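You operate a simulated robot arm through the tools that you are given. There is no shell and no other tool.

You are at the controls of a simulated robot arm. One attempt, no reset.

JOB
Top up tank No. 2 to its MAX line with fresh oil.
Fine: see it under 40 C; park the lid on No. 1; pour from the jug till the oil stands within 6 mm of the line, no spill; put the jug back and seat the lid on No. 2.

It is judged by the outcome, as a careful person would: the job done as asked, and still so three seconds after it is handed in. It fails if anything else is knocked over, pushed out of place, dropped, spilled or broken. A push-on lid holds only when it is set on centred and level and pressed home; a screw cap is set on level and turned clockwise until tight.

ROBOT AND FRAMES
A 7-joint arm with a two-finger parallel gripper, fixed in place. Base frame: the origin is at the foot of the arm, x ahead of it, y to its left, z up. Units: mm, rad, N and s.
Its first joint turns from -2.897 to 2.897 rad. Payload 1.57 kg.
The tool frame sits at the grasp point between the pads (the TCP): z along the fingers, y along the line on which they close. The tips reach 30 mm beyond it. The gripper opens to 110 mm. The fingers are 24 mm wide and 12 mm thick; the gripper's body (48 by 112 mm) begins 78 mm behind the TCP.
Orientation is that of the tool frame in the base frame, as a unit quaternion [w, x, y, z]. With the fingers straight down and closing along the base's y, the tool's x points along the base's -x, its y along +y and its z along -z.

CONTROLS
- The arm moves only by the tool drive_tool. Its argument "moves" is a list of rows, each a list of 7 numbers: the shift along the tool's x, y, z in units of 50 mm (1.0 is 50 mm), then the turn, a rotation vector about the tool's x, y, z in units of 5 degrees (1.0 is 5 degrees), then the opening in per cent of the stroke, from 0 (shut) to 100 (fully open). In form: [[tx, ty, tz, ax, ay, az, claw], ...]. A call has 1 to 20 rows; each row shifts and turns the commanded pose from where the row before left it, along the tool's axes as they then stand. A call with a number of a shift or a turn outside -1 to 1 is refused whole. A row lasts 0.2 s, in which the tool goes at most 50 mm and 0.15 rad; a call with a longer step from one row to the next is refused whole, and so is a gripper value outside its range. Where a pose cannot be reached the arm comes as near as it can. A force on the tool above 40 N (or 10 N above the force at the start of the call, whichever is more), or a blocked arm, ends the call early, and 0.2 s more pass. The fingers move at their own pace (about 108 mm/s each) and stop on an object; they squeeze with about 43 N. The grip force told is the motor's: it shows also when the fingers shut on nothing. Time passes only in rows, and 0.2 s behind the last, so rows that do not move let the fingers close. It gives the time, the measured TCP pose, the force on the tool (base axes), the opening and the grip force at its end, in the units of the frame above (readings bear some noise), with the torque about the TCP (base axes, N m) and any sound that the robot's microphone picked up, and new pictures: "views" is both (left out), scene, wrist or none.
- Cameras (640 x 400 px; columns grow to the right, rows downward): "scene" is fixed at [50, -649.4, 1497]; the picture's right is [0.65, -0.76, 0.00], its down [-0.65, -0.56, -0.51] and it looks along [0.38, 0.33, -0.86] (base axes); focal length 340 px, centre (320, 200). "wrist" rides on the gripper at [70, 16, -141] in the tool frame; the picture's right is [-0.23, 0.97, 0.00], its down [-0.86, -0.20, -0.48] and it looks along [-0.47, -0.11, 0.88] (tool axes); focal length 222 px, centre (320, 200). There is no depth. A picture from a camera that has moved, and an enlarged one, comes with that camera's place and axes in the base frame and with its lens.
- move_column(by): slides the trunk up (or, below 0, down) by that many mm; the arm rides with it, the base frame stays. It gives what a move gives, with no picture.
- inspect(camera, box): a new picture of the part [left, top, right, bottom] of that camera's present view, enlarged. No time passes.
- close_job(): hands the job in; it is judged then, once.

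Nothing tells you positions but the pictures and the camera data. Unless the task says otherwise, let go and move clear before handing in.

The tools are called after ">>>" as name(argument=value, ...) on one line, values as JSON. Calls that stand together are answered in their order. drive_tool: Moves the arm, as the interface text tells. Its arguments: {"type":"object","properties":{"moves":{"type":"array","items":{"type":"array","items":{"type":"number"}}},"views":{"type":"string","enum":["both","scene","wrist","none"]}},"required":["moves"]} The other tools are called the same way: move_column (by) slides the trunk up or down; inspect (camera, box) takes an enlarged picture of a part of a camera's view; close_job () hands the job in.

At the start:

```text
clock: 0.0
ee_pos: [340.0, -368.6, 1077.5]
orientation: [0.0, 0.001, 1.0, 0.0]
contact_force: [0.8, 0.1, -0.4]
ft_torque: [-0.02, -0.02, -0.02]
finger_gap: 110.1
grasp_force: 0.1
trunk travel left (down, up): [-300.0, 310.0]
```

scene: 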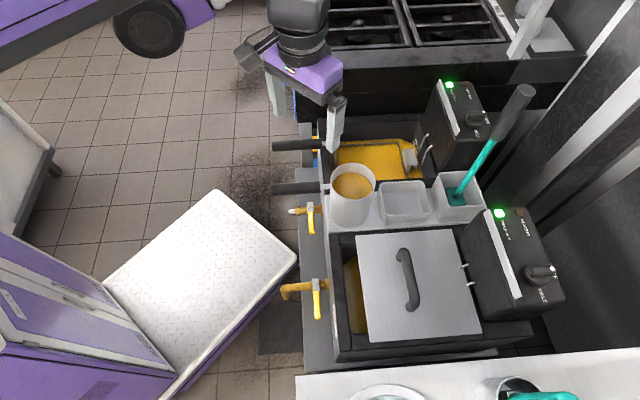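
wrist: 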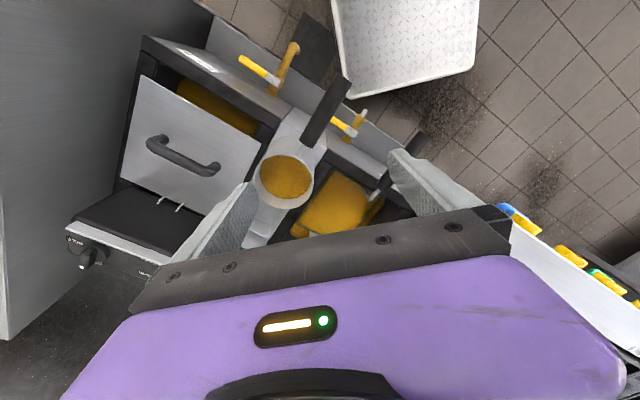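

I see a two-tank fryer with a lid on the nearer tank and a jug of oil on the divider. I'll look closely before moving.

>>> inspect(camera="scene", box=[260, 70, 420, 170])

>>> inspect(camera="scene", box=[260, 130, 420, 230])

>>> inspect(camera="scene", box=[400, 60, 560, 160])

>>> inspect(camera="scene", box=[400, 170, 580, 330])

>>> inspect(camera="scene", box=[280, 210, 500, 370])

>>> inspect(camera="wrist", box=[60, 20, 380, 280])

```text
4.00 times, centred on (340, 120) of scene
camera zoom: at [50.0, -649.4, 1497.0], right [0.65, -0.76, 0.0], down [-0.65, -0.56, -0.51], along [0.38, 0.33, -0.86], focal length 1362 px, centre (240, 520)
```

zoom: 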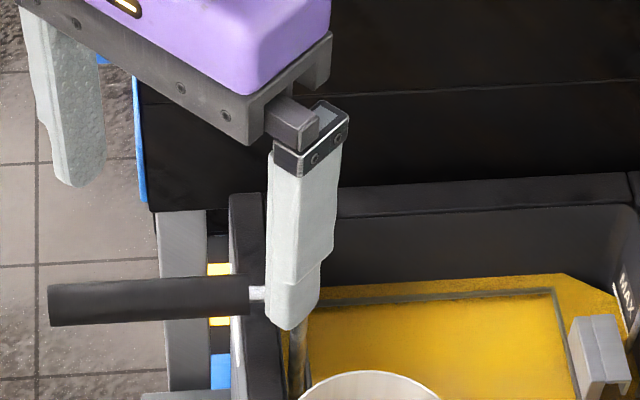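

```text
4.00 times, centred on (340, 180) of scene
camera zoom: at [50.0, -649.4, 1497.0], right [0.65, -0.76, 0.0], down [-0.65, -0.56, -0.51], along [0.38, 0.33, -0.86], focal length 1362 px, centre (240, 280)
```

zoom: 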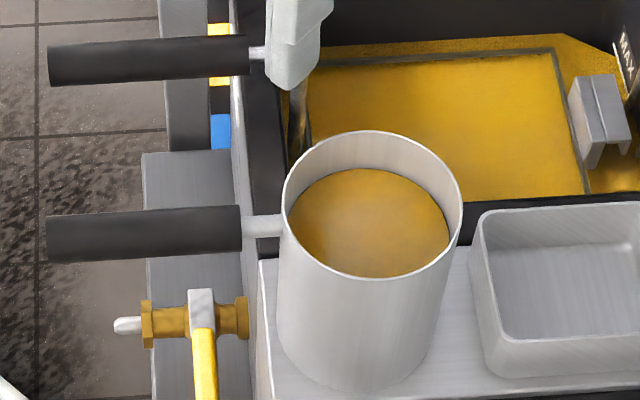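

```text
4.00 times, centred on (480, 110) of scene
camera zoom: at [50.0, -649.4, 1497.0], right [0.65, -0.76, 0.0], down [-0.65, -0.56, -0.51], along [0.38, 0.33, -0.86], focal length 1362 px, centre (-320, 560)
```

zoom: 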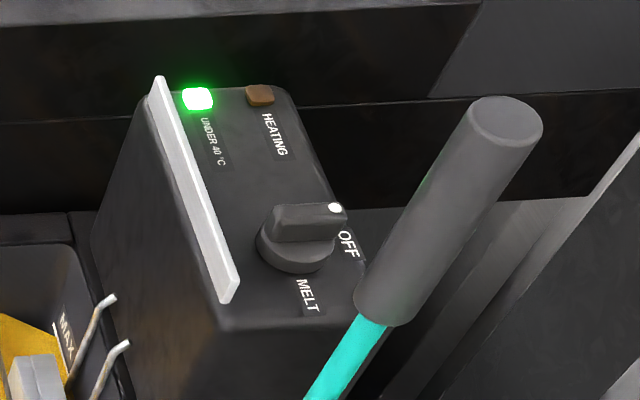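

```text
2.50 times, centred on (490, 250) of scene
camera zoom: at [50.0, -649.4, 1497.0], right [0.65, -0.76, 0.0], down [-0.65, -0.56, -0.51], along [0.38, 0.33, -0.86], focal length 851 px, centre (-105, 75)
```

zoom: 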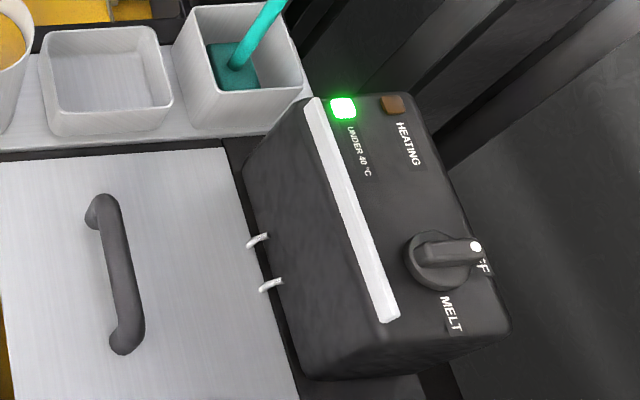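

```text
2.50 times, centred on (390, 290) of scene
camera zoom: at [50.0, -649.4, 1497.0], right [0.65, -0.76, 0.0], down [-0.65, -0.56, -0.51], along [0.38, 0.33, -0.86], focal length 851 px, centre (145, -25)
```

zoom: 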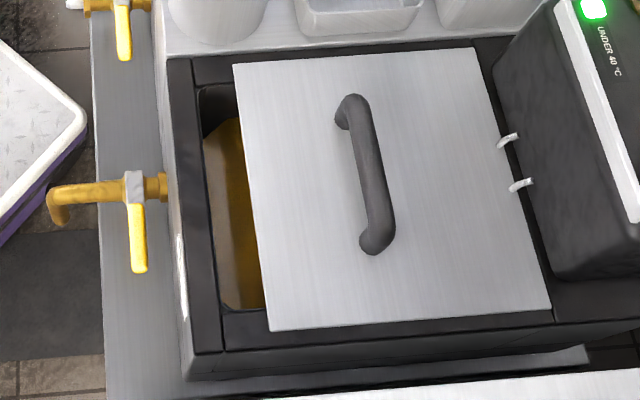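

```text
1.54 times, centred on (220, 150) of wrist
camera zoom: at [272.0, -351.1, 1216.4], right [0.23, 0.97, 0.0], down [0.86, -0.2, 0.48], along [0.47, -0.11, -0.88], focal length 342 px, centre (474, 277)
```

zoom: 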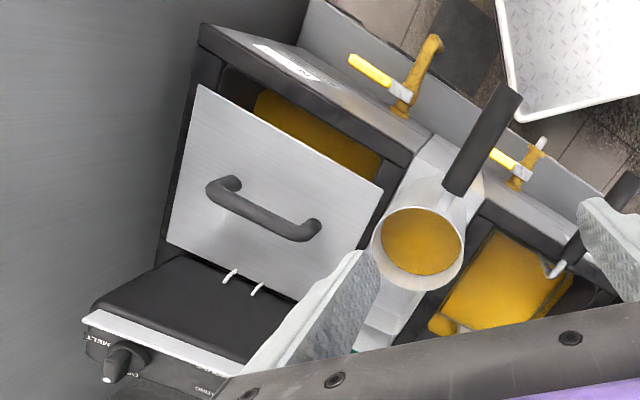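

The fryer sits turned about 45° to the base, both "UNDER 40 °C" lamps look green and both knobs are at OFF. I take the lidded right tank to be No. 2, but I want to read the labels, so I'll turn the tool square to the fryer for a better view.

>>> drive_tool(moves=[[0, 0, 0, 0, 0, 1, 100], [0, 0, 0, 0, 0, 1, 100], [0, 0, 0, 0, 0, 1, 100], [0, 0, 0, 0, 0, 1, 100], [0, 0, 0, 0, 0, 1, 100], [0, 0, 0, 0, 0, 1, 100], [0, 0, 0, 0, 0, 1, 100], [0, 0, 0, 0, 0, 1, 100], [0, 0, 0, 0, 0, 1, 100]])

>>> inspect(camera="wrist", box=[160, 0, 480, 200])

```text
clock: 2.0
ee_pos: [340.5, -368.8, 1075.2]
orientation: [0.0, 0.383, 0.924, 0.0]
contact_force: [0.0, 0.2, -0.3]
ft_torque: [0.0, 0.03, 0.03]
finger_gap: 110.0
grasp_force: 0.1
trunk travel left (down, up): [-300.0, 310.0]
camera wrist: at [303.9, -306.4, 1216.4], right [0.85, 0.53, 0.0], down [0.46, -0.75, 0.48], along [0.25, -0.41, -0.88], focal length 222 px, centre (320, 200)
```

scene: 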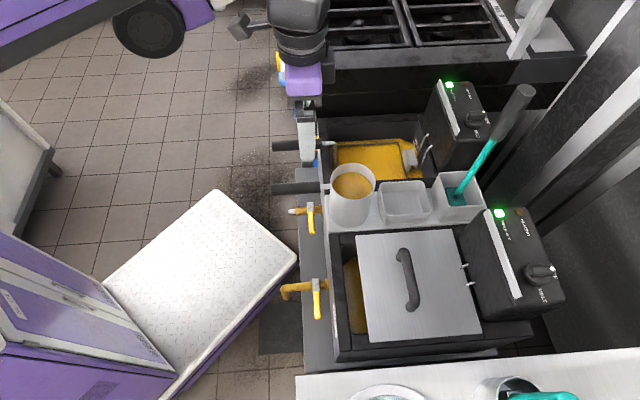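
wrist: 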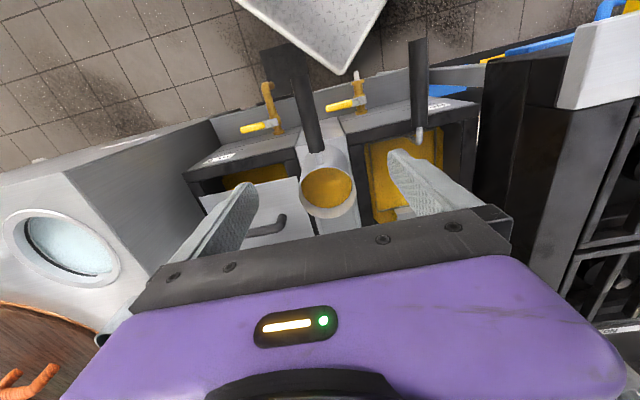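

```text
2.00 times, centred on (320, 100) of wrist
camera zoom: at [303.9, -306.4, 1216.4], right [0.85, 0.53, 0.0], down [0.46, -0.75, 0.48], along [0.25, -0.41, -0.88], focal length 444 px, centre (320, 400)
```

zoom: 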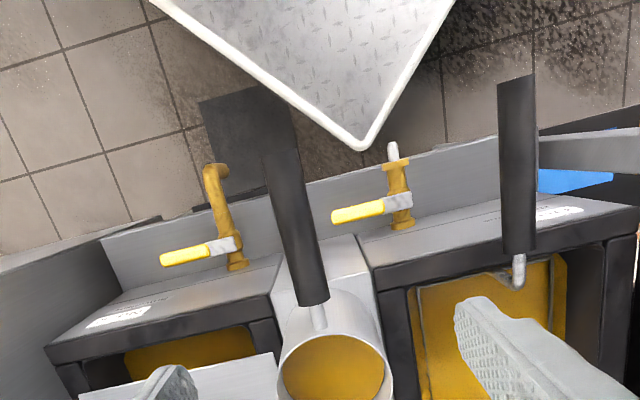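

The labels are small and upside down in this view, so I'll zoom in on them and on the front rims.

>>> inspect(camera="wrist", box=[190, 135, 270, 185])

>>> inspect(camera="wrist", box=[400, 80, 480, 130])

>>> inspect(camera="scene", box=[290, 220, 390, 360])

>>> inspect(camera="scene", box=[380, 130, 460, 180])

```text
8.00 times, centred on (230, 160) of wrist
camera zoom: at [303.9, -306.4, 1216.4], right [0.85, 0.53, 0.0], down [0.46, -0.75, 0.48], along [0.25, -0.41, -0.88], focal length 1777 px, centre (1040, 520)
```

zoom: 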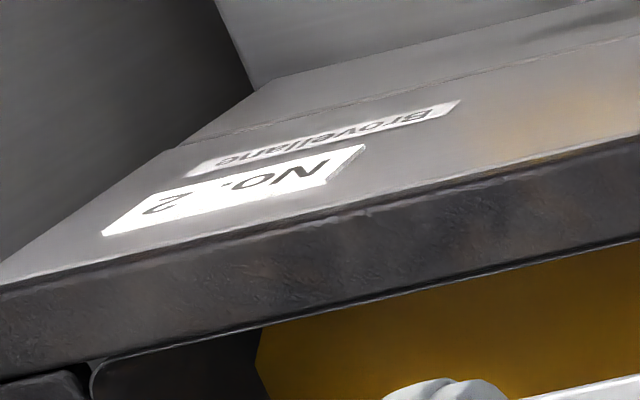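

```text
8.00 times, centred on (440, 105) of wrist
camera zoom: at [303.9, -306.4, 1216.4], right [0.85, 0.53, 0.0], down [0.46, -0.75, 0.48], along [0.25, -0.41, -0.88], focal length 1777 px, centre (-640, 960)
```

zoom: 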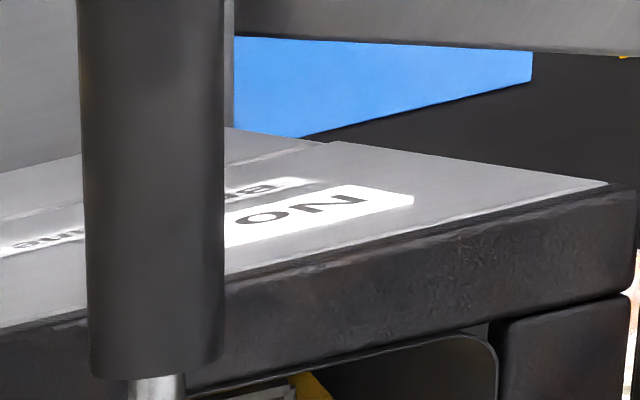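

```text
2.86 times, centred on (340, 290) of scene
camera zoom: at [50.0, -649.4, 1497.0], right [0.65, -0.76, 0.0], down [-0.65, -0.56, -0.51], along [0.38, 0.33, -0.86], focal length 973 px, centre (263, -57)
```

zoom: 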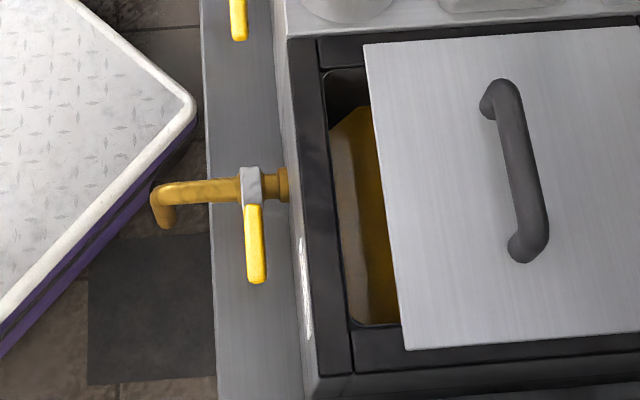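

```text
8.00 times, centred on (420, 155) of scene
camera zoom: at [50.0, -649.4, 1497.0], right [0.65, -0.76, 0.0], down [-0.65, -0.56, -0.51], along [0.38, 0.33, -0.86], focal length 2724 px, centre (-480, 560)
```

zoom: 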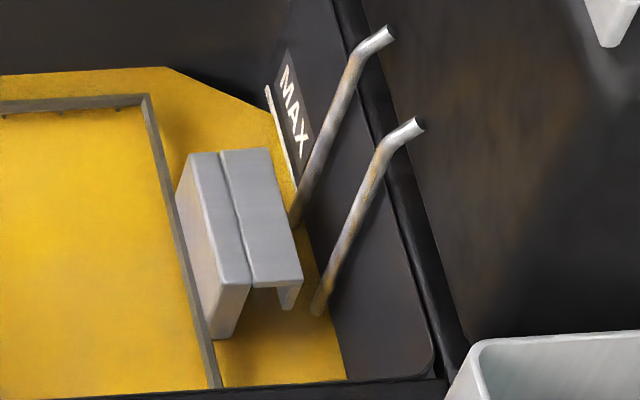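

Confirmed: the right, lidded tank is No. 2, and No. 1 on the left is full with a basket in it. I take the jug to be on the divider at about (399, -441), with its rim near z 885. I'll move the wrist camera over the lid to measure it.

>>> drive_tool(moves=[[-0.49, -0.647, 0.1, 0, 0, 0, 100], [-0.49, -0.647, 0.1, 0, 0, 0, 100], [-0.49, -0.647, 0.1, 0, 0, 0, 100], [-0.49, -0.647, 0.1, 0, 0, 0, 100], [-0.49, -0.647, 0.1, 0, 0, 0, 100], [-0.49, -0.647, 0.1, 0, 0, 0, 100]])

```text
clock: 3.4
ee_pos: [305.1, -608.1, 1048.7]
orientation: [0.0, 0.383, 0.924, 0.0]
contact_force: [0.0, -0.5, -0.4]
ft_torque: [0.0, 0.0, 0.01]
finger_gap: 109.9
grasp_force: 0.0
trunk travel left (down, up): [-300.0, 310.0]
camera wrist: at [267.9, -545.5, 1188.1], right [0.85, 0.53, 0.0], down [0.46, -0.75, 0.48], along [0.25, -0.41, -0.88], focal length 222 px, centre (320, 200)
```

scene: 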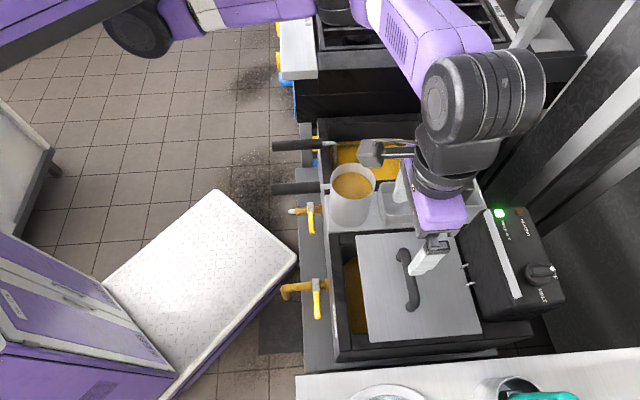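
wrist: 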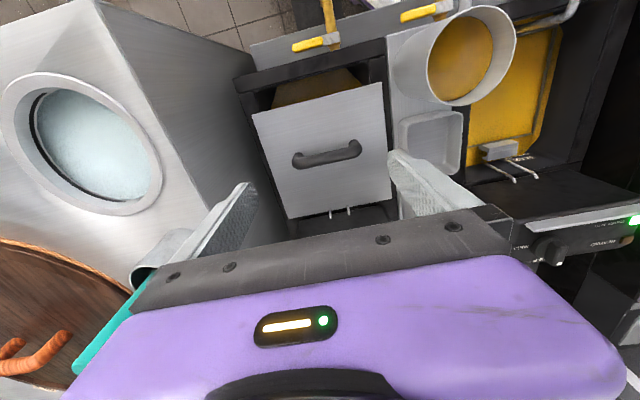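

I have a clear view of the lid here. I'll zoom for accurate corner and handle pixels.

>>> inspect(camera="wrist", box=[230, 60, 430, 230])

>>> inspect(camera="wrist", box=[380, 0, 640, 200])

>>> inspect(camera="scene", box=[340, 220, 500, 360])

```text
2.35 times, centred on (330, 145) of wrist
camera zoom: at [267.9, -545.5, 1188.1], right [0.85, 0.53, 0.0], down [0.46, -0.75, 0.48], along [0.25, -0.41, -0.88], focal length 523 px, centre (296, 329)
```

zoom: 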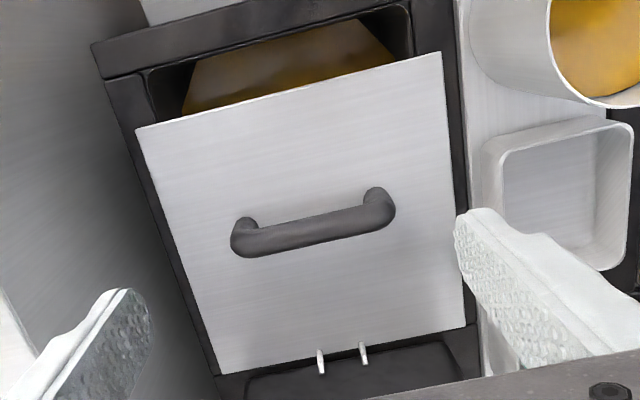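

```text
2.00 times, centred on (510, 100) of wrist
camera zoom: at [267.9, -545.5, 1188.1], right [0.85, 0.53, 0.0], down [0.46, -0.75, 0.48], along [0.25, -0.41, -0.88], focal length 444 px, centre (-60, 400)
```

zoom: 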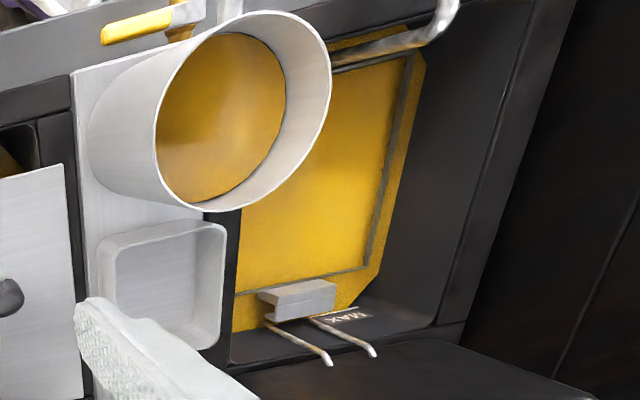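

```text
2.86 times, centred on (420, 290) of scene
camera zoom: at [50.0, -649.4, 1497.0], right [0.65, -0.76, 0.0], down [-0.65, -0.56, -0.51], along [0.38, 0.33, -0.86], focal length 973 px, centre (34, -57)
```

zoom: 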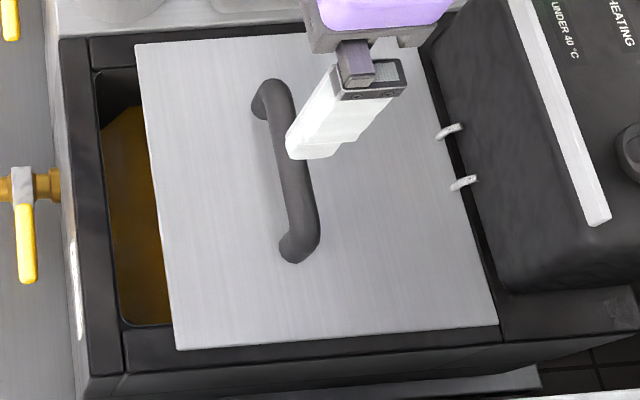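

The lid measures about 231 × 236 mm and is centred near (357, -659), with its top at z ≈ 760 and its bar handle about 20 mm toward the front. I'll turn the tool so the fingers close across the bar and look again.

>>> drive_tool(moves=[[0, 0, 0, 0, 0, -1, 100], [0, 0, 0, 0, 0, -1, 100], [0, 0, 0, 0, 0, -1, 100], [0, 0, 0, 0, 0, -1, 100], [0, 0, 0, 0, 0, -1, 100], [0, 0, 0, 0, 0, -1, 100], [0, 0, 0, 0, 0, -1, 100], [0, 0, 0, 0, 0, -1, 100], [0, 0, 0, 0, 0, -1, 100], [0, 0, 0, 0, 0, -1, 100], [0, 0, 0, 0, 0, -1, 100], [0, 0, 0, 0, 0, -1, 100], [0, 0, 0, 0, 0, -1, 100], [0, 0, 0, 0, 0, -1, 100], [0, 0, 0, 0, 0, -1, 100], [0, 0, 0, 0, 0, -1, 100], [0, 0, 0, 0, 0, -1, 100], [0, 0, 0, 0, 0, -1, 100]])

```text
clock: 7.2
ee_pos: [306.2, -610.2, 1047.1]
orientation: [0.0, -0.384, 0.924, -0.001]
contact_force: [-0.4, -0.7, 0.2]
ft_torque: [-0.03, -0.02, 0.0]
finger_gap: 110.2
grasp_force: 0.0
trunk travel left (down, up): [-300.0, 310.0]
camera wrist: at [246.7, -647.4, 1186.7], right [-0.53, 0.85, 0.0], down [0.75, 0.46, 0.48], along [0.41, 0.25, -0.88], focal length 222 px, centre (320, 200)
```

scene: 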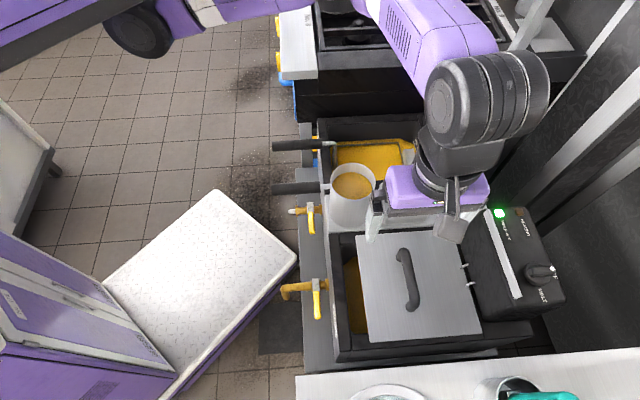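
wrist: 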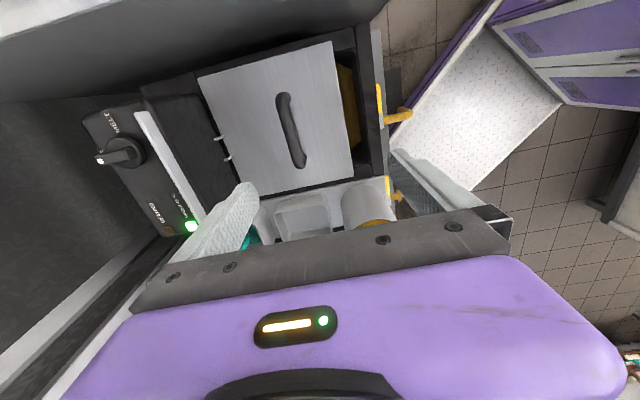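

Handle is visible from the other side now. I'll zoom to triangulate it.

>>> inspect(camera="wrist", box=[180, 30, 400, 250])

>>> inspect(camera="scene", box=[380, 235, 440, 325])

```text
1.82 times, centred on (290, 140) of wrist
camera zoom: at [246.7, -647.4, 1186.7], right [-0.53, 0.85, 0.0], down [0.75, 0.46, 0.48], along [0.41, 0.25, -0.88], focal length 404 px, centre (374, 309)
```

zoom: 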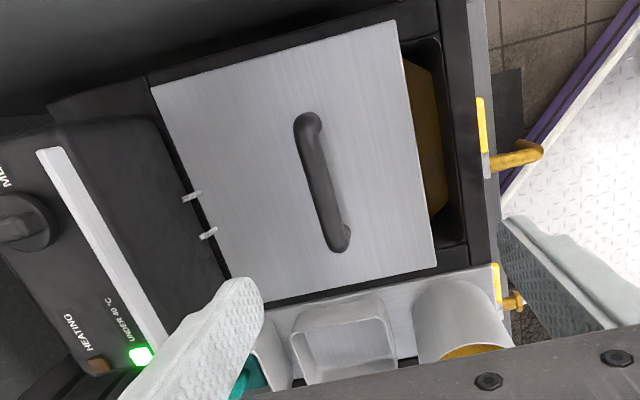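

```text
4.44 times, centred on (410, 280) of scene
camera zoom: at [50.0, -649.4, 1497.0], right [0.65, -0.76, 0.0], down [-0.65, -0.56, -0.51], along [0.38, 0.33, -0.86], focal length 1513 px, centre (-80, -156)
```

zoom: 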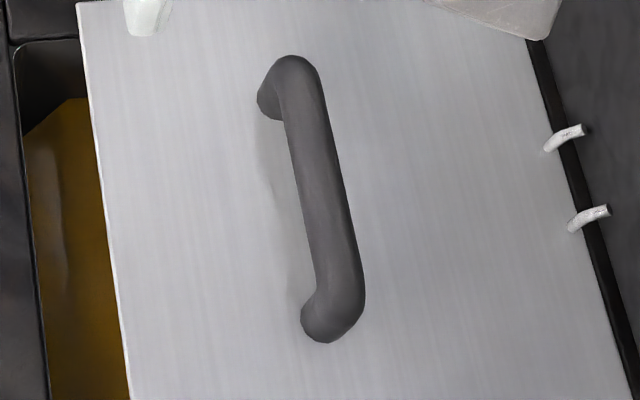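

The bar handle works out at R≈696, L≈-218, z≈806 (R = depth into the fryer, L = leftward). I'll go above it, then part way down, and check.

>>> drive_tool(moves=[[0.02, -0.48, 0, 0, 0, 0, 100], [0.02, -0.48, 0, 0, 0, 0, 100], [0, 0, 0.9, 0, 0, 0, 100], [0, 0, 0.9, 0, 0, 0, 100], [0, 0, 0.9, 0, 0, 0, 100], [0, 0, 0.9, 0, 0, 0, 100], [0, 0, 0, 0, 0, 0, 100]])

```text
clock: 8.8
ee_pos: [339.8, -645.9, 863.4]
orientation: [0.0, -0.383, 0.924, 0.0]
contact_force: [0.5, 0.5, 0.0]
ft_torque: [-0.01, -0.03, 0.0]
finger_gap: 109.8
grasp_force: 0.1
trunk travel left (down, up): [-300.0, 310.0]
camera wrist: at [280.1, -683.1, 1004.0], right [-0.53, 0.85, 0.0], down [0.75, 0.46, 0.48], along [0.41, 0.25, -0.88], focal length 222 px, centre (320, 200)
```

scene: 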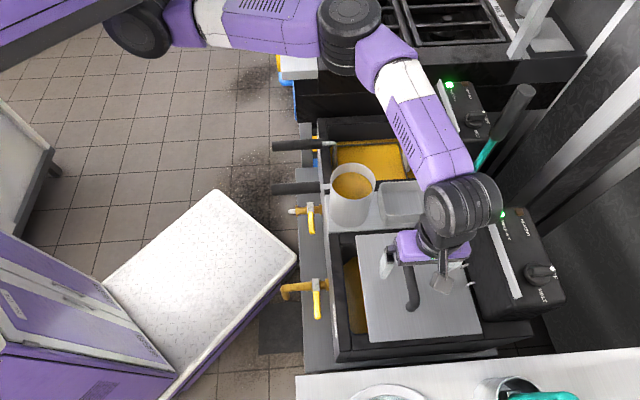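
wrist: 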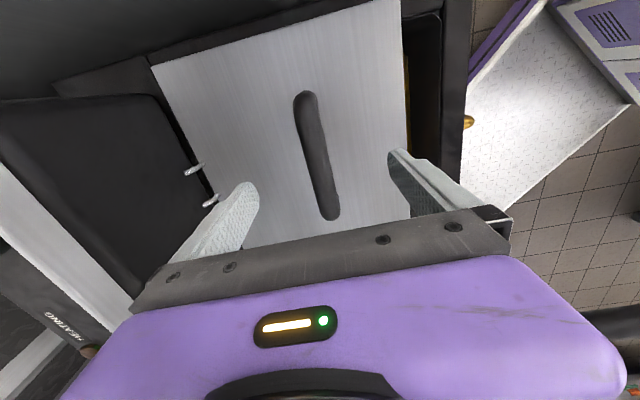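

The bar is centred between the fingers. I'll lower to z ≈ 804 and close on it.

>>> drive_tool(moves=[[0.08, 0, 0.4, 0, 0, 0, 100], [0, 0, 0.4, 0, 0, 0, 100], [0, 0, 0.38, 0, 0, 0, 100], [0, 0, 0, 0, 0, 0, 100], [0, 0, 0, 0, 0, 0, 30], [0, 0, 0, 0, 0, 0, 0], [0, 0, 0, 0, 0, 0, 0], [0, 0, 0, 0, 0, 0, 0]])

```text
clock: 10.6
ee_pos: [335.3, -645.6, 806.2]
orientation: [0.0, -0.382, 0.924, 0.001]
contact_force: [0.7, -0.4, 0.2]
ft_torque: [-0.09, 0.07, -0.01]
finger_gap: 21.7
grasp_force: 34.7
trunk travel left (down, up): [-300.0, 310.0]
camera wrist: at [276.0, -683.8, 946.9], right [-0.53, 0.85, 0.0], down [0.75, 0.46, 0.48], along [0.41, 0.25, -0.88], focal length 222 px, centre (320, 200)
```

scene: 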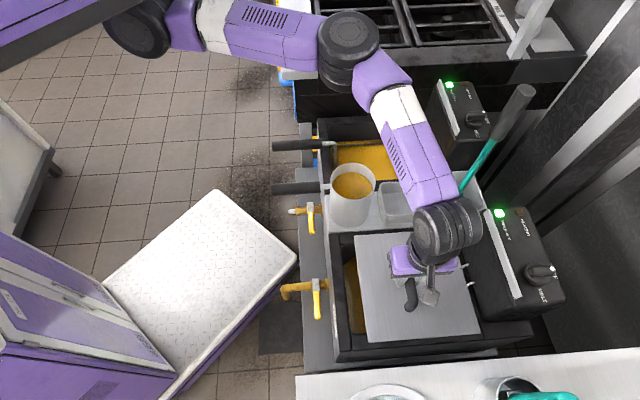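
wrist: 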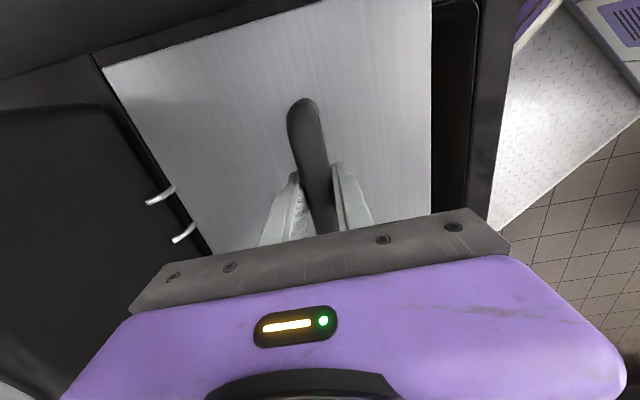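

The bar is held at 21.7 mm, at TCP (335, -646, 806), which I'll remember for reseating. I'll lift the lid slowly.

>>> drive_tool(moves=[[0, 0, -0.2, 0, 0, 0, 0], [0, 0, -0.2, 0, 0, 0, 0], [0, 0, -0.2, 0, 0, 0, 0], [0, 0, -0.2, 0, 0, 0, 0], [0, 0, 0, 0, 0, 0, 0]])

```text
clock: 11.8
ee_pos: [336.0, -648.8, 847.3]
orientation: [0.001, -0.383, 0.924, 0.0]
contact_force: [0.9, 0.2, -3.6]
ft_torque: [0.05, 0.09, -0.01]
finger_gap: 21.5
grasp_force: 34.7
trunk travel left (down, up): [-300.0, 310.0]
camera wrist: at [276.7, -685.3, 986.9], right [-0.53, 0.85, 0.0], down [0.75, 0.46, 0.48], along [0.41, 0.25, -0.88], focal length 222 px, centre (320, 200)
```

scene: 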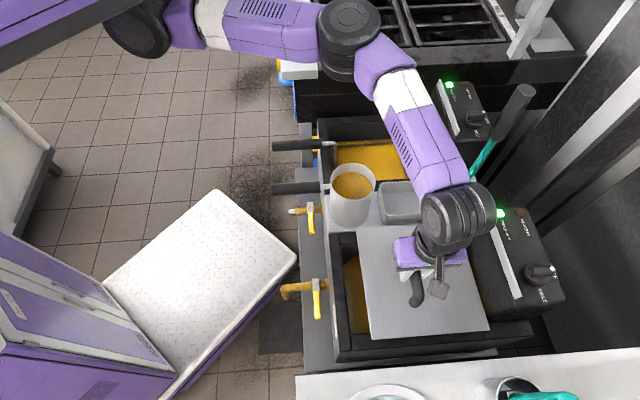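
wrist: 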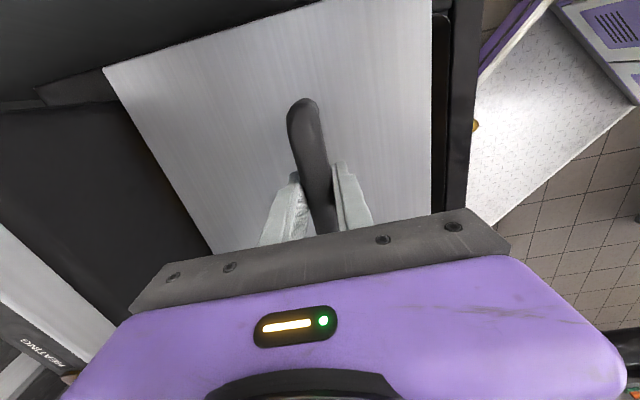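

The lid is held level and weighs about 3.6 N. I'll raise it well above the jug and draw it back a little from the brush.

>>> drive_tool(moves=[[0, 0, -0.6, 0, 0, 0, 0], [0, 0, -0.8, 0, 0, 0, 0], [0, 0, -0.8, 0, 0, 0, 0], [0, 0, -0.8, 0, 0, 0, 0], [0, 0.5, -0.2, 0, 0, 0, 0], [0, 0.5, 0, 0, 0, 0, 0], [0, 0.4, 0, 0, 0, 0, 0], [0, 0, 0, 0, 0, 0, 0]])

>>> inspect(camera="scene", box=[310, 180, 550, 360])

```text
clock: 13.6
ee_pos: [285.8, -599.0, 1005.0]
orientation: [0.0, -0.383, 0.924, 0.0]
contact_force: [0.6, 0.5, -3.7]
ft_torque: [0.03, 0.09, 0.03]
finger_gap: 21.5
grasp_force: 34.4
trunk travel left (down, up): [-300.0, 310.0]
camera wrist: at [227.3, -634.7, 1145.1], right [-0.53, 0.85, 0.0], down [0.75, 0.46, 0.48], along [0.41, 0.25, -0.88], focal length 222 px, centre (320, 200)
```

scene: 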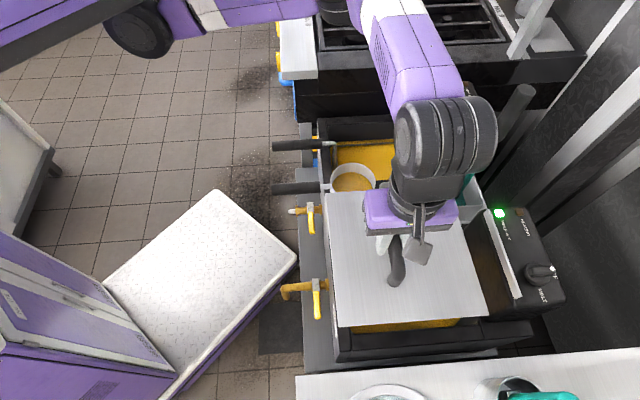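
wrist: 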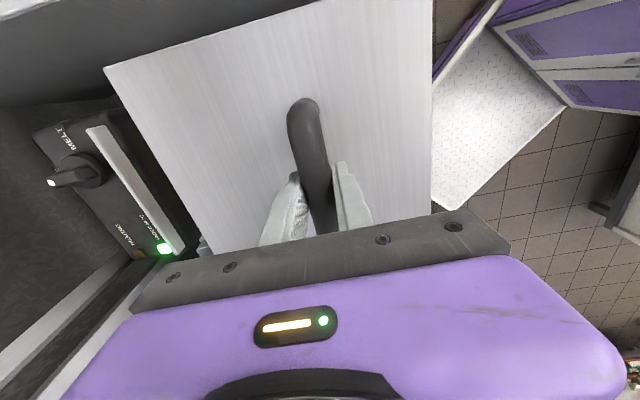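

```text
2.22 times, centred on (430, 270) of scene
camera zoom: at [50.0, -649.4, 1497.0], right [0.65, -0.76, 0.0], down [-0.65, -0.56, -0.51], along [0.38, 0.33, -0.86], focal length 757 px, centre (76, 44)
```

zoom: 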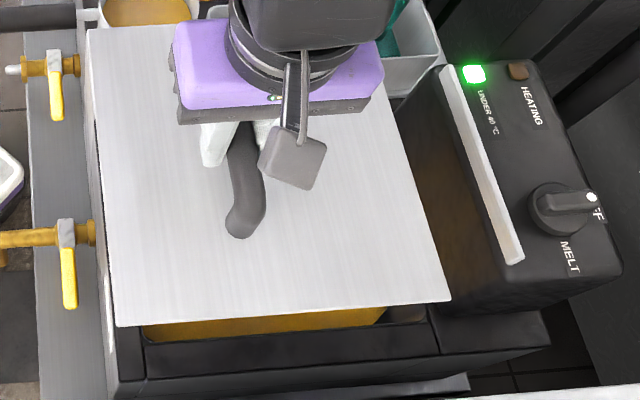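

I'll carry the lid left over the jug at z ≈ 955, well in front of the brush, to above No. 1.

>>> drive_tool(moves=[[-0.4, 0, 0, 0, 0, 0, 0], [-0.75, 0, 0, 0, 0, 0, 0], [-0.8, 0, 0, 0, 0, 0, 0], [-0.8, 0, 0, 0, 0, 0, 0], [-0.8, 0, 0, 0, 0, 0, 0], [-0.8, 0, 0, 0, 0, 0, 0], [-0.8, 0, 0, 0, 0, 0, 0], [-0.8, 0, 0, 0, 0, 0, 0], [-0.8, 0, 0, 0, 0, 0, 0], [-0.6, 0, 0, 0, 0, 0, 0], [0, 0, 0, 0, 0, 0, 0]])

>>> inspect(camera="scene", box=[310, 220, 510, 360])

>>> inspect(camera="scene", box=[260, 80, 460, 230])

```text
clock: 16.0
ee_pos: [546.5, -335.6, 1009.0]
orientation: [-0.001, -0.383, 0.924, 0.0]
contact_force: [0.6, -0.1, -3.7]
ft_torque: [0.07, 0.08, 0.02]
finger_gap: 21.4
grasp_force: 35.0
trunk travel left (down, up): [-300.0, 310.0]
camera wrist: at [486.8, -372.9, 1149.2], right [-0.53, 0.85, 0.0], down [0.75, 0.46, 0.48], along [0.41, 0.25, -0.88], focal length 222 px, centre (320, 200)
```

scene: 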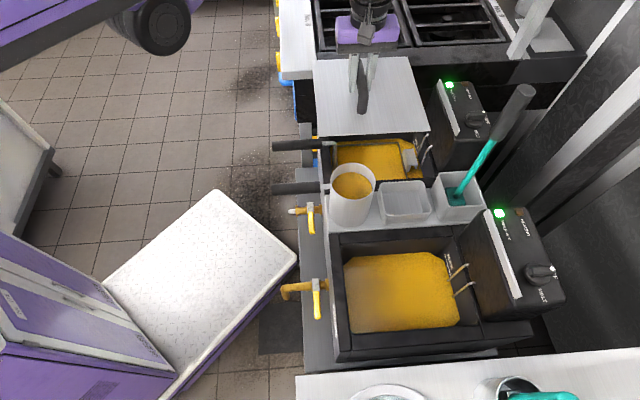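
wrist: 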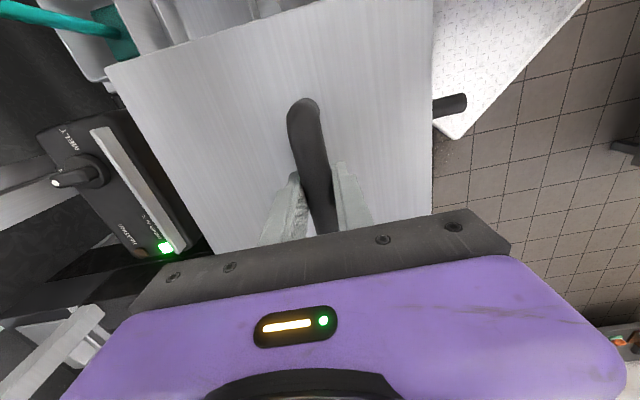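

```text
2.86 times, centred on (410, 290) of scene
camera zoom: at [50.0, -649.4, 1497.0], right [0.65, -0.76, 0.0], down [-0.65, -0.56, -0.51], along [0.38, 0.33, -0.86], focal length 973 px, centre (63, -57)
```

zoom: 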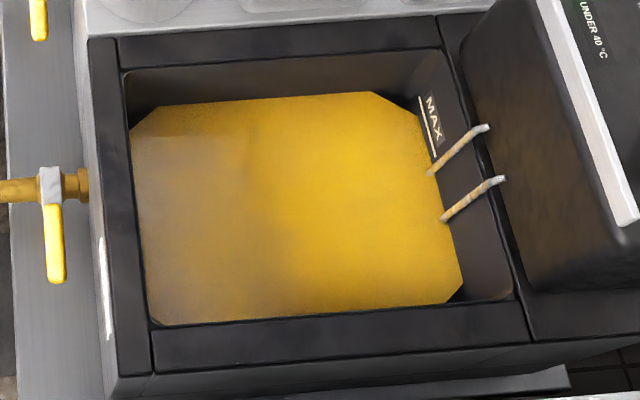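

```text
2.67 times, centred on (360, 155) of scene
camera zoom: at [50.0, -649.4, 1497.0], right [0.65, -0.76, 0.0], down [-0.65, -0.56, -0.51], along [0.38, 0.33, -0.86], focal length 908 px, centre (213, 320)
```

zoom: 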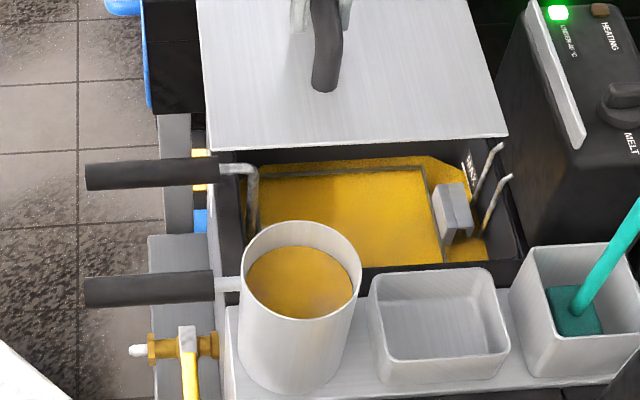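

Tank 2's oil stands clearly below its MAX mark. The lid hangs steady over No. 1, so I'll move it back over the opening, down to about 45 mm above the rim, and check clearances to the jug and basket rod.

>>> drive_tool(moves=[[-0.03, -0.45, 0, 0, 0, 0, 0], [-0.03, -0.45, 0, 0, 0, 0, 0], [0, -0.44, 0, 0, 0, 0, 0], [0, 0, 0.7, 0, 0, 0, 0], [0, 0, 0.8, 0, 0, 0, 0], [0, 0, 0.8, 0, 0, 0, 0], [0, 0, 0.6, 0, 0, 0, 0], [0, 0, 0.3, 0, 0, 0, 0], [0, 0, 0, 0, 0, 0, 0]])

>>> inspect(camera="scene", box=[280, 80, 480, 230])

>>> inspect(camera="wrist", box=[60, 0, 520, 250])

```text
clock: 18.0
ee_pos: [596.2, -383.8, 848.0]
orientation: [0.0, -0.383, 0.924, 0.001]
contact_force: [0.0, -1.1, -4.4]
ft_torque: [0.04, 0.08, -0.02]
finger_gap: 21.0
grasp_force: 34.8
trunk travel left (down, up): [-300.0, 310.0]
camera wrist: at [538.0, -420.5, 988.1], right [-0.53, 0.85, 0.0], down [0.75, 0.46, 0.48], along [0.41, 0.25, -0.88], focal length 222 px, centre (320, 200)
```

scene: 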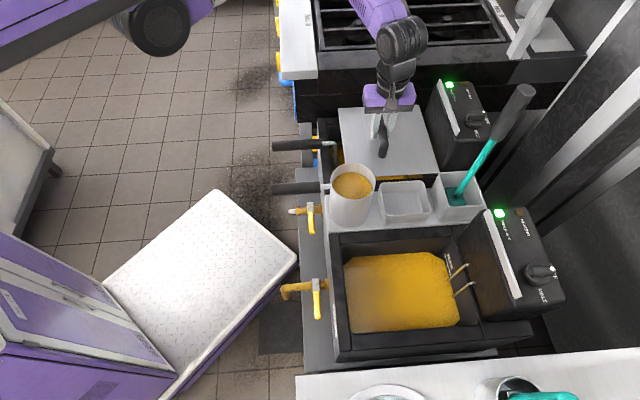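
wrist: 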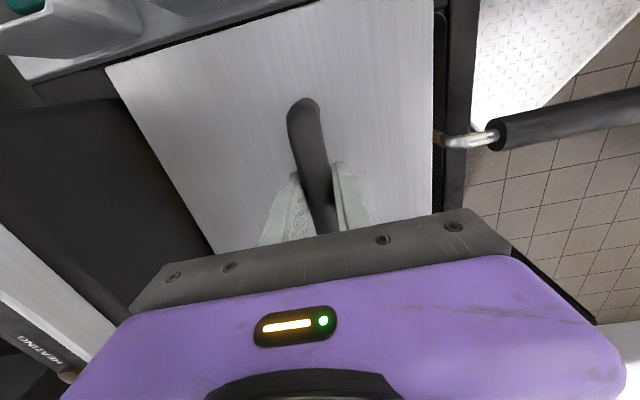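

```text
2.67 times, centred on (380, 155) of scene
camera zoom: at [50.0, -649.4, 1497.0], right [0.65, -0.76, 0.0], down [-0.65, -0.56, -0.51], along [0.38, 0.33, -0.86], focal length 908 px, centre (160, 320)
```

zoom: 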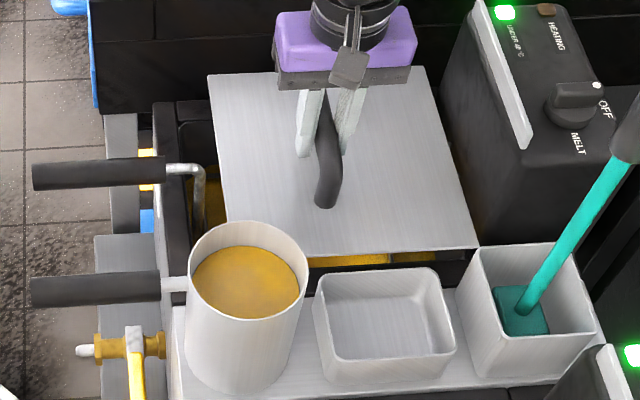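

```text
1.39 times, centred on (290, 125) of wrist
camera zoom: at [538.0, -420.5, 988.1], right [-0.53, 0.85, 0.0], down [0.75, 0.46, 0.48], along [0.41, 0.25, -0.88], focal length 309 px, centre (362, 304)
```

zoom: 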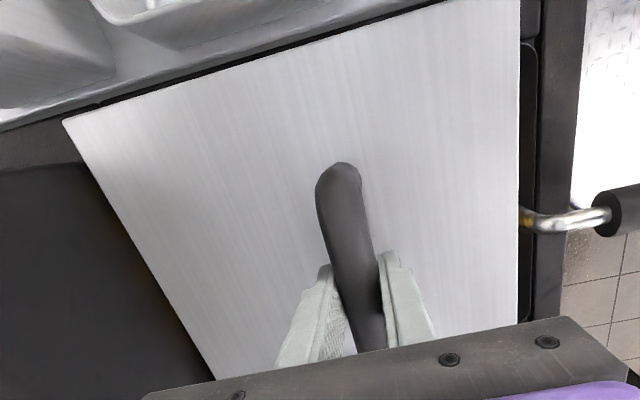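

Clearances look right: about 12 mm to the basket rod and about 12 mm to the jug and tray. I'll lower the lid onto No. 1 gently.

>>> drive_tool(moves=[[0, 0, 0.25, 0, 0, 0, 0], [0, 0, 0.25, 0, 0, 0, 0], [0, 0, 0.15, 0, 0, 0, 0], [0, 0, 0.1, 0, 0, 0, 0], [0, 0, 0.05, 0, 0, 0, 0], [0, 0, 0.03, 0, 0, 0, 0], [0, 0, 0, 0, 0, 0, 0]])

>>> inspect(camera="scene", box=[280, 80, 480, 230])

```text
clock: 19.6
ee_pos: [595.7, -384.7, 807.0]
orientation: [0.0, -0.383, 0.924, 0.0]
contact_force: [-0.7, 3.5, 13.7]
ft_torque: [0.09, -0.05, 0.01]
finger_gap: 21.2
grasp_force: 34.3
trunk travel left (down, up): [-300.0, 310.0]
camera wrist: at [537.1, -420.1, 946.9], right [-0.53, 0.85, 0.0], down [0.75, 0.46, 0.48], along [0.41, 0.25, -0.88], focal length 222 px, centre (320, 200)
```

scene: 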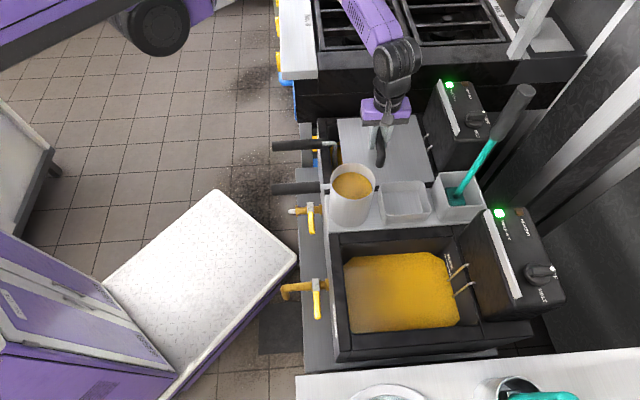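
wrist: 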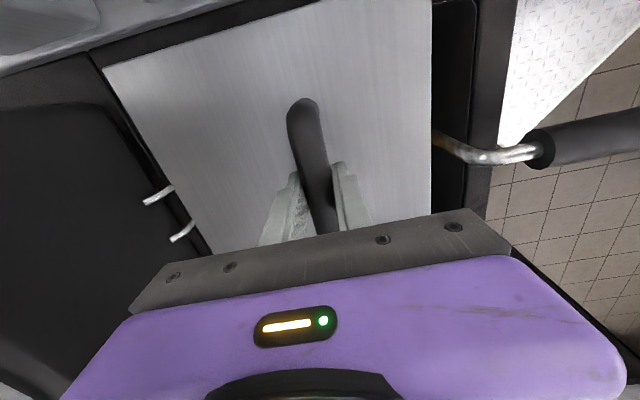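

```text
2.67 times, centred on (380, 155) of scene
camera zoom: at [50.0, -649.4, 1497.0], right [0.65, -0.76, 0.0], down [-0.65, -0.56, -0.51], along [0.38, 0.33, -0.86], focal length 908 px, centre (160, 320)
```

zoom: 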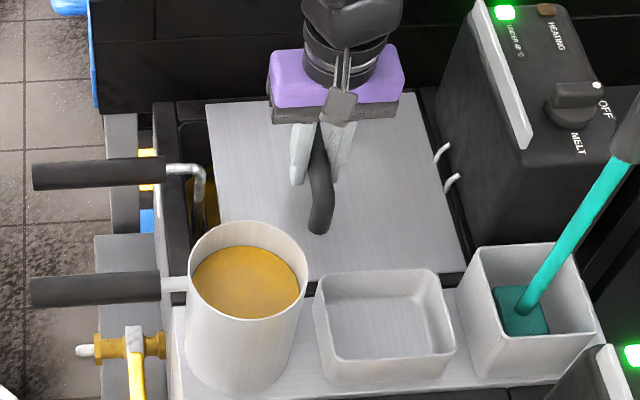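

The lid is seated on No. 1, with contact felt at the same height it had on No. 2. I'll ease off, open and lift clear.

>>> drive_tool(moves=[[0, 0, -0.03, 0, 0, 0, 0], [0, 0, 0, 0, 0, 0, 30], [0, 0, 0, 0, 0, 0, 60], [0, 0, 0, 0, 0, 0, 90], [0, 0, 0, 0, 0, 0, 90], [0, 0, -0.4, 0, 0, 0, 90], [0, 0, -0.8, 0, 0, 0, 90], [0, 0, -0.9, 0, 0, 0, 90], [0, 0, -0.9, 0, 0, 0, 90], [0, 0, -0.9, 0, 0, 0, 90], [0, 0, 0, 0, 0, 0, 90]])

>>> inspect(camera="scene", box=[280, 80, 480, 230])

>>> inspect(camera="scene", box=[430, 240, 480, 310])

>>> inspect(camera="wrist", box=[60, 0, 520, 250])

```text
clock: 22.0
ee_pos: [595.0, -386.0, 1001.9]
orientation: [0.0, -0.382, 0.924, 0.0]
contact_force: [0.2, 0.1, -1.1]
ft_torque: [-0.03, -0.02, -0.01]
finger_gap: 99.2
grasp_force: 0.1
trunk travel left (down, up): [-300.0, 310.0]
camera wrist: at [536.0, -422.5, 1141.3], right [-0.53, 0.85, 0.0], down [0.75, 0.46, 0.48], along [0.41, 0.25, -0.88], focal length 222 px, centre (320, 200)
```

scene: 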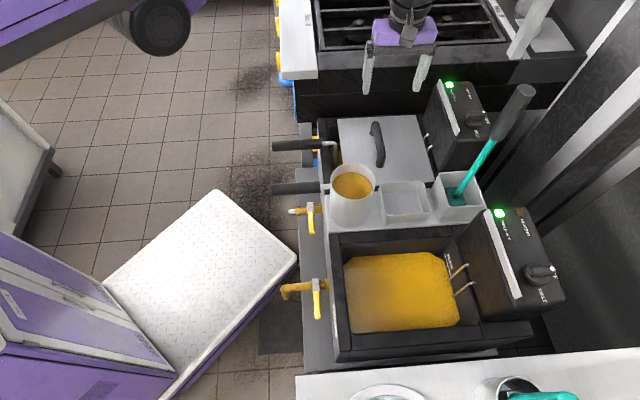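
wrist: 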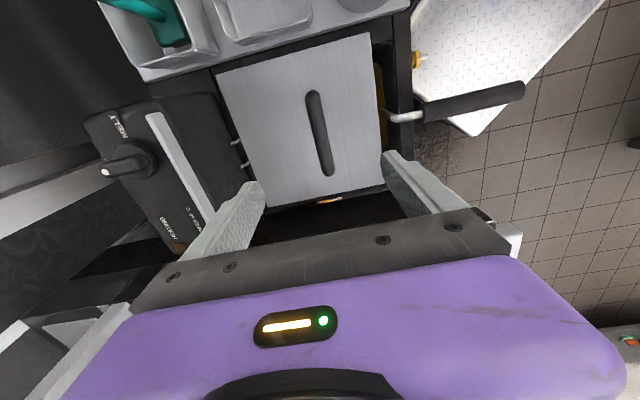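

```text
2.67 times, centred on (380, 155) of scene
camera zoom: at [50.0, -649.4, 1497.0], right [0.65, -0.76, 0.0], down [-0.65, -0.56, -0.51], along [0.38, 0.33, -0.86], focal length 908 px, centre (160, 320)
```

zoom: 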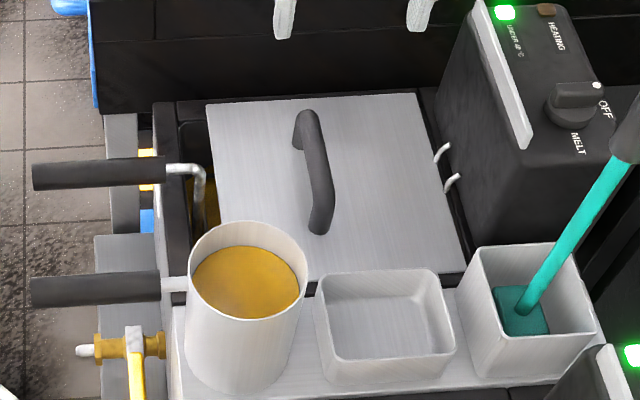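

```text
5.71 times, centred on (455, 275) of scene
camera zoom: at [50.0, -649.4, 1497.0], right [0.65, -0.76, 0.0], down [-0.65, -0.56, -0.51], along [0.38, 0.33, -0.86], focal length 1945 px, centre (-451, -229)
```

zoom: 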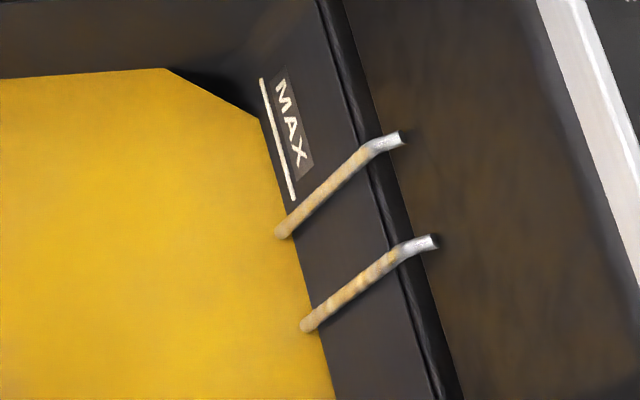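

```text
1.39 times, centred on (290, 125) of wrist
camera zoom: at [536.0, -422.5, 1141.3], right [-0.53, 0.85, 0.0], down [0.75, 0.46, 0.48], along [0.41, 0.25, -0.88], focal length 309 px, centre (362, 304)
```

zoom: 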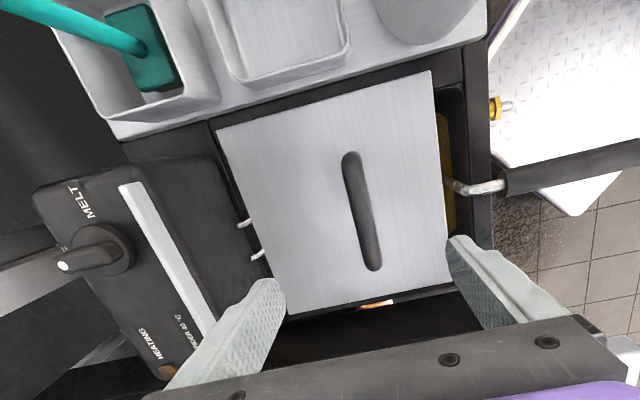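

The lid is safely parked on No. 1. Tank 2's oil is roughly 13 mm below its line, and both lamps are still green. Next I'll turn the tool square again and move above the jug's handle to measure it.

>>> drive_tool(moves=[[0, 0, 0, 0, 0, 1, 100], [0, 0, 0, 0, 0, 1, 100], [0, 0, 0, 0, 0, 1, 100], [0, 0, 0, 0, 0, 1, 100], [0, 0, 0, 0, 0, 1, 100], [0, 0, 0, 0, 0, 1, 100], [0, 0, 0, 0, 0, 1, 100], [0, 0, 0, 0, 0, 1, 100], [0, 0, 0, 0, 0, 1, 100], [0, 0, 0, 0, 0, 1, 100], [0, 0, 0, 0, 0, 1, 100], [0, 0, 0, 0, 0, 1, 100], [0, 0, 0, 0, 0, 1, 100], [0, 0, 0, 0, 0, 1, 100], [0, 0, 0, 0, 0, 1, 100], [0, 0, 0, 0, 0, 1, 100], [0, 0, 0, 0, 0, 1, 100], [0, 0, 0, 0, 0, 1, 100]], views="none")

>>> drive_tool(moves=[[0.62, -0.58, 0, 0, 0, 0, 100], [0.62, -0.58, 0, 0, 0, 0, 100], [0.62, -0.58, 0, 0, 0, 0, 100], [0.62, -0.58, 0, 0, 0, 0, 100], [0.62, -0.58, 0, 0, 0, 0, 100], [0.62, -0.58, 0, 0, 0, 0, 100], [0, 0, 0, 0, 0, 0, 100]])

>>> inspect(camera="wrist", box=[200, 0, 520, 230])

```text
clock: 25.8
ee_pos: [596.0, -383.2, 1003.5]
orientation: [0.0, 0.384, 0.923, -0.001]
contact_force: [0.3, -0.4, -0.3]
ft_torque: [-0.02, -0.01, -0.01]
finger_gap: 109.8
grasp_force: 0.0
trunk travel left (down, up): [-300.0, 310.0]
```

```text
clock: 27.4
ee_pos: [344.0, -374.2, 1000.0]
orientation: [0.0, 0.382, 0.924, 0.001]
contact_force: [1.0, 0.0, 0.8]
ft_torque: [0.01, -0.02, -0.02]
finger_gap: 110.1
grasp_force: 0.2
trunk travel left (down, up): [-300.0, 310.0]
camera wrist: at [307.0, -313.3, 1141.3], right [0.85, 0.53, 0.0], down [0.46, -0.75, 0.48], along [0.25, -0.41, -0.88], focal length 222 px, centre (320, 200)
```

scene: 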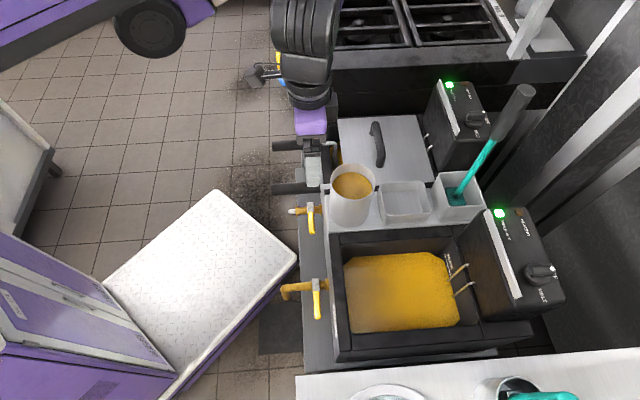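
wrist: 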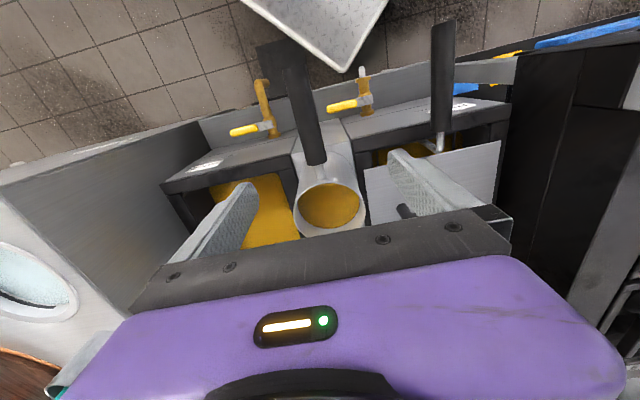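

```text
1.74 times, centred on (360, 115) of wrist
camera zoom: at [307.0, -313.3, 1141.3], right [0.85, 0.53, 0.0], down [0.46, -0.75, 0.48], along [0.25, -0.41, -0.88], focal length 386 px, centre (250, 348)
```

zoom: 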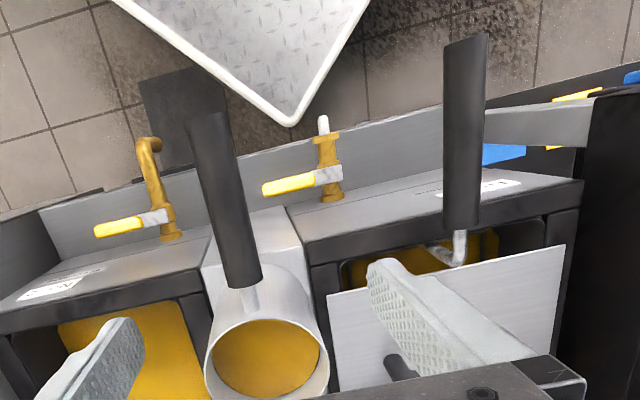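

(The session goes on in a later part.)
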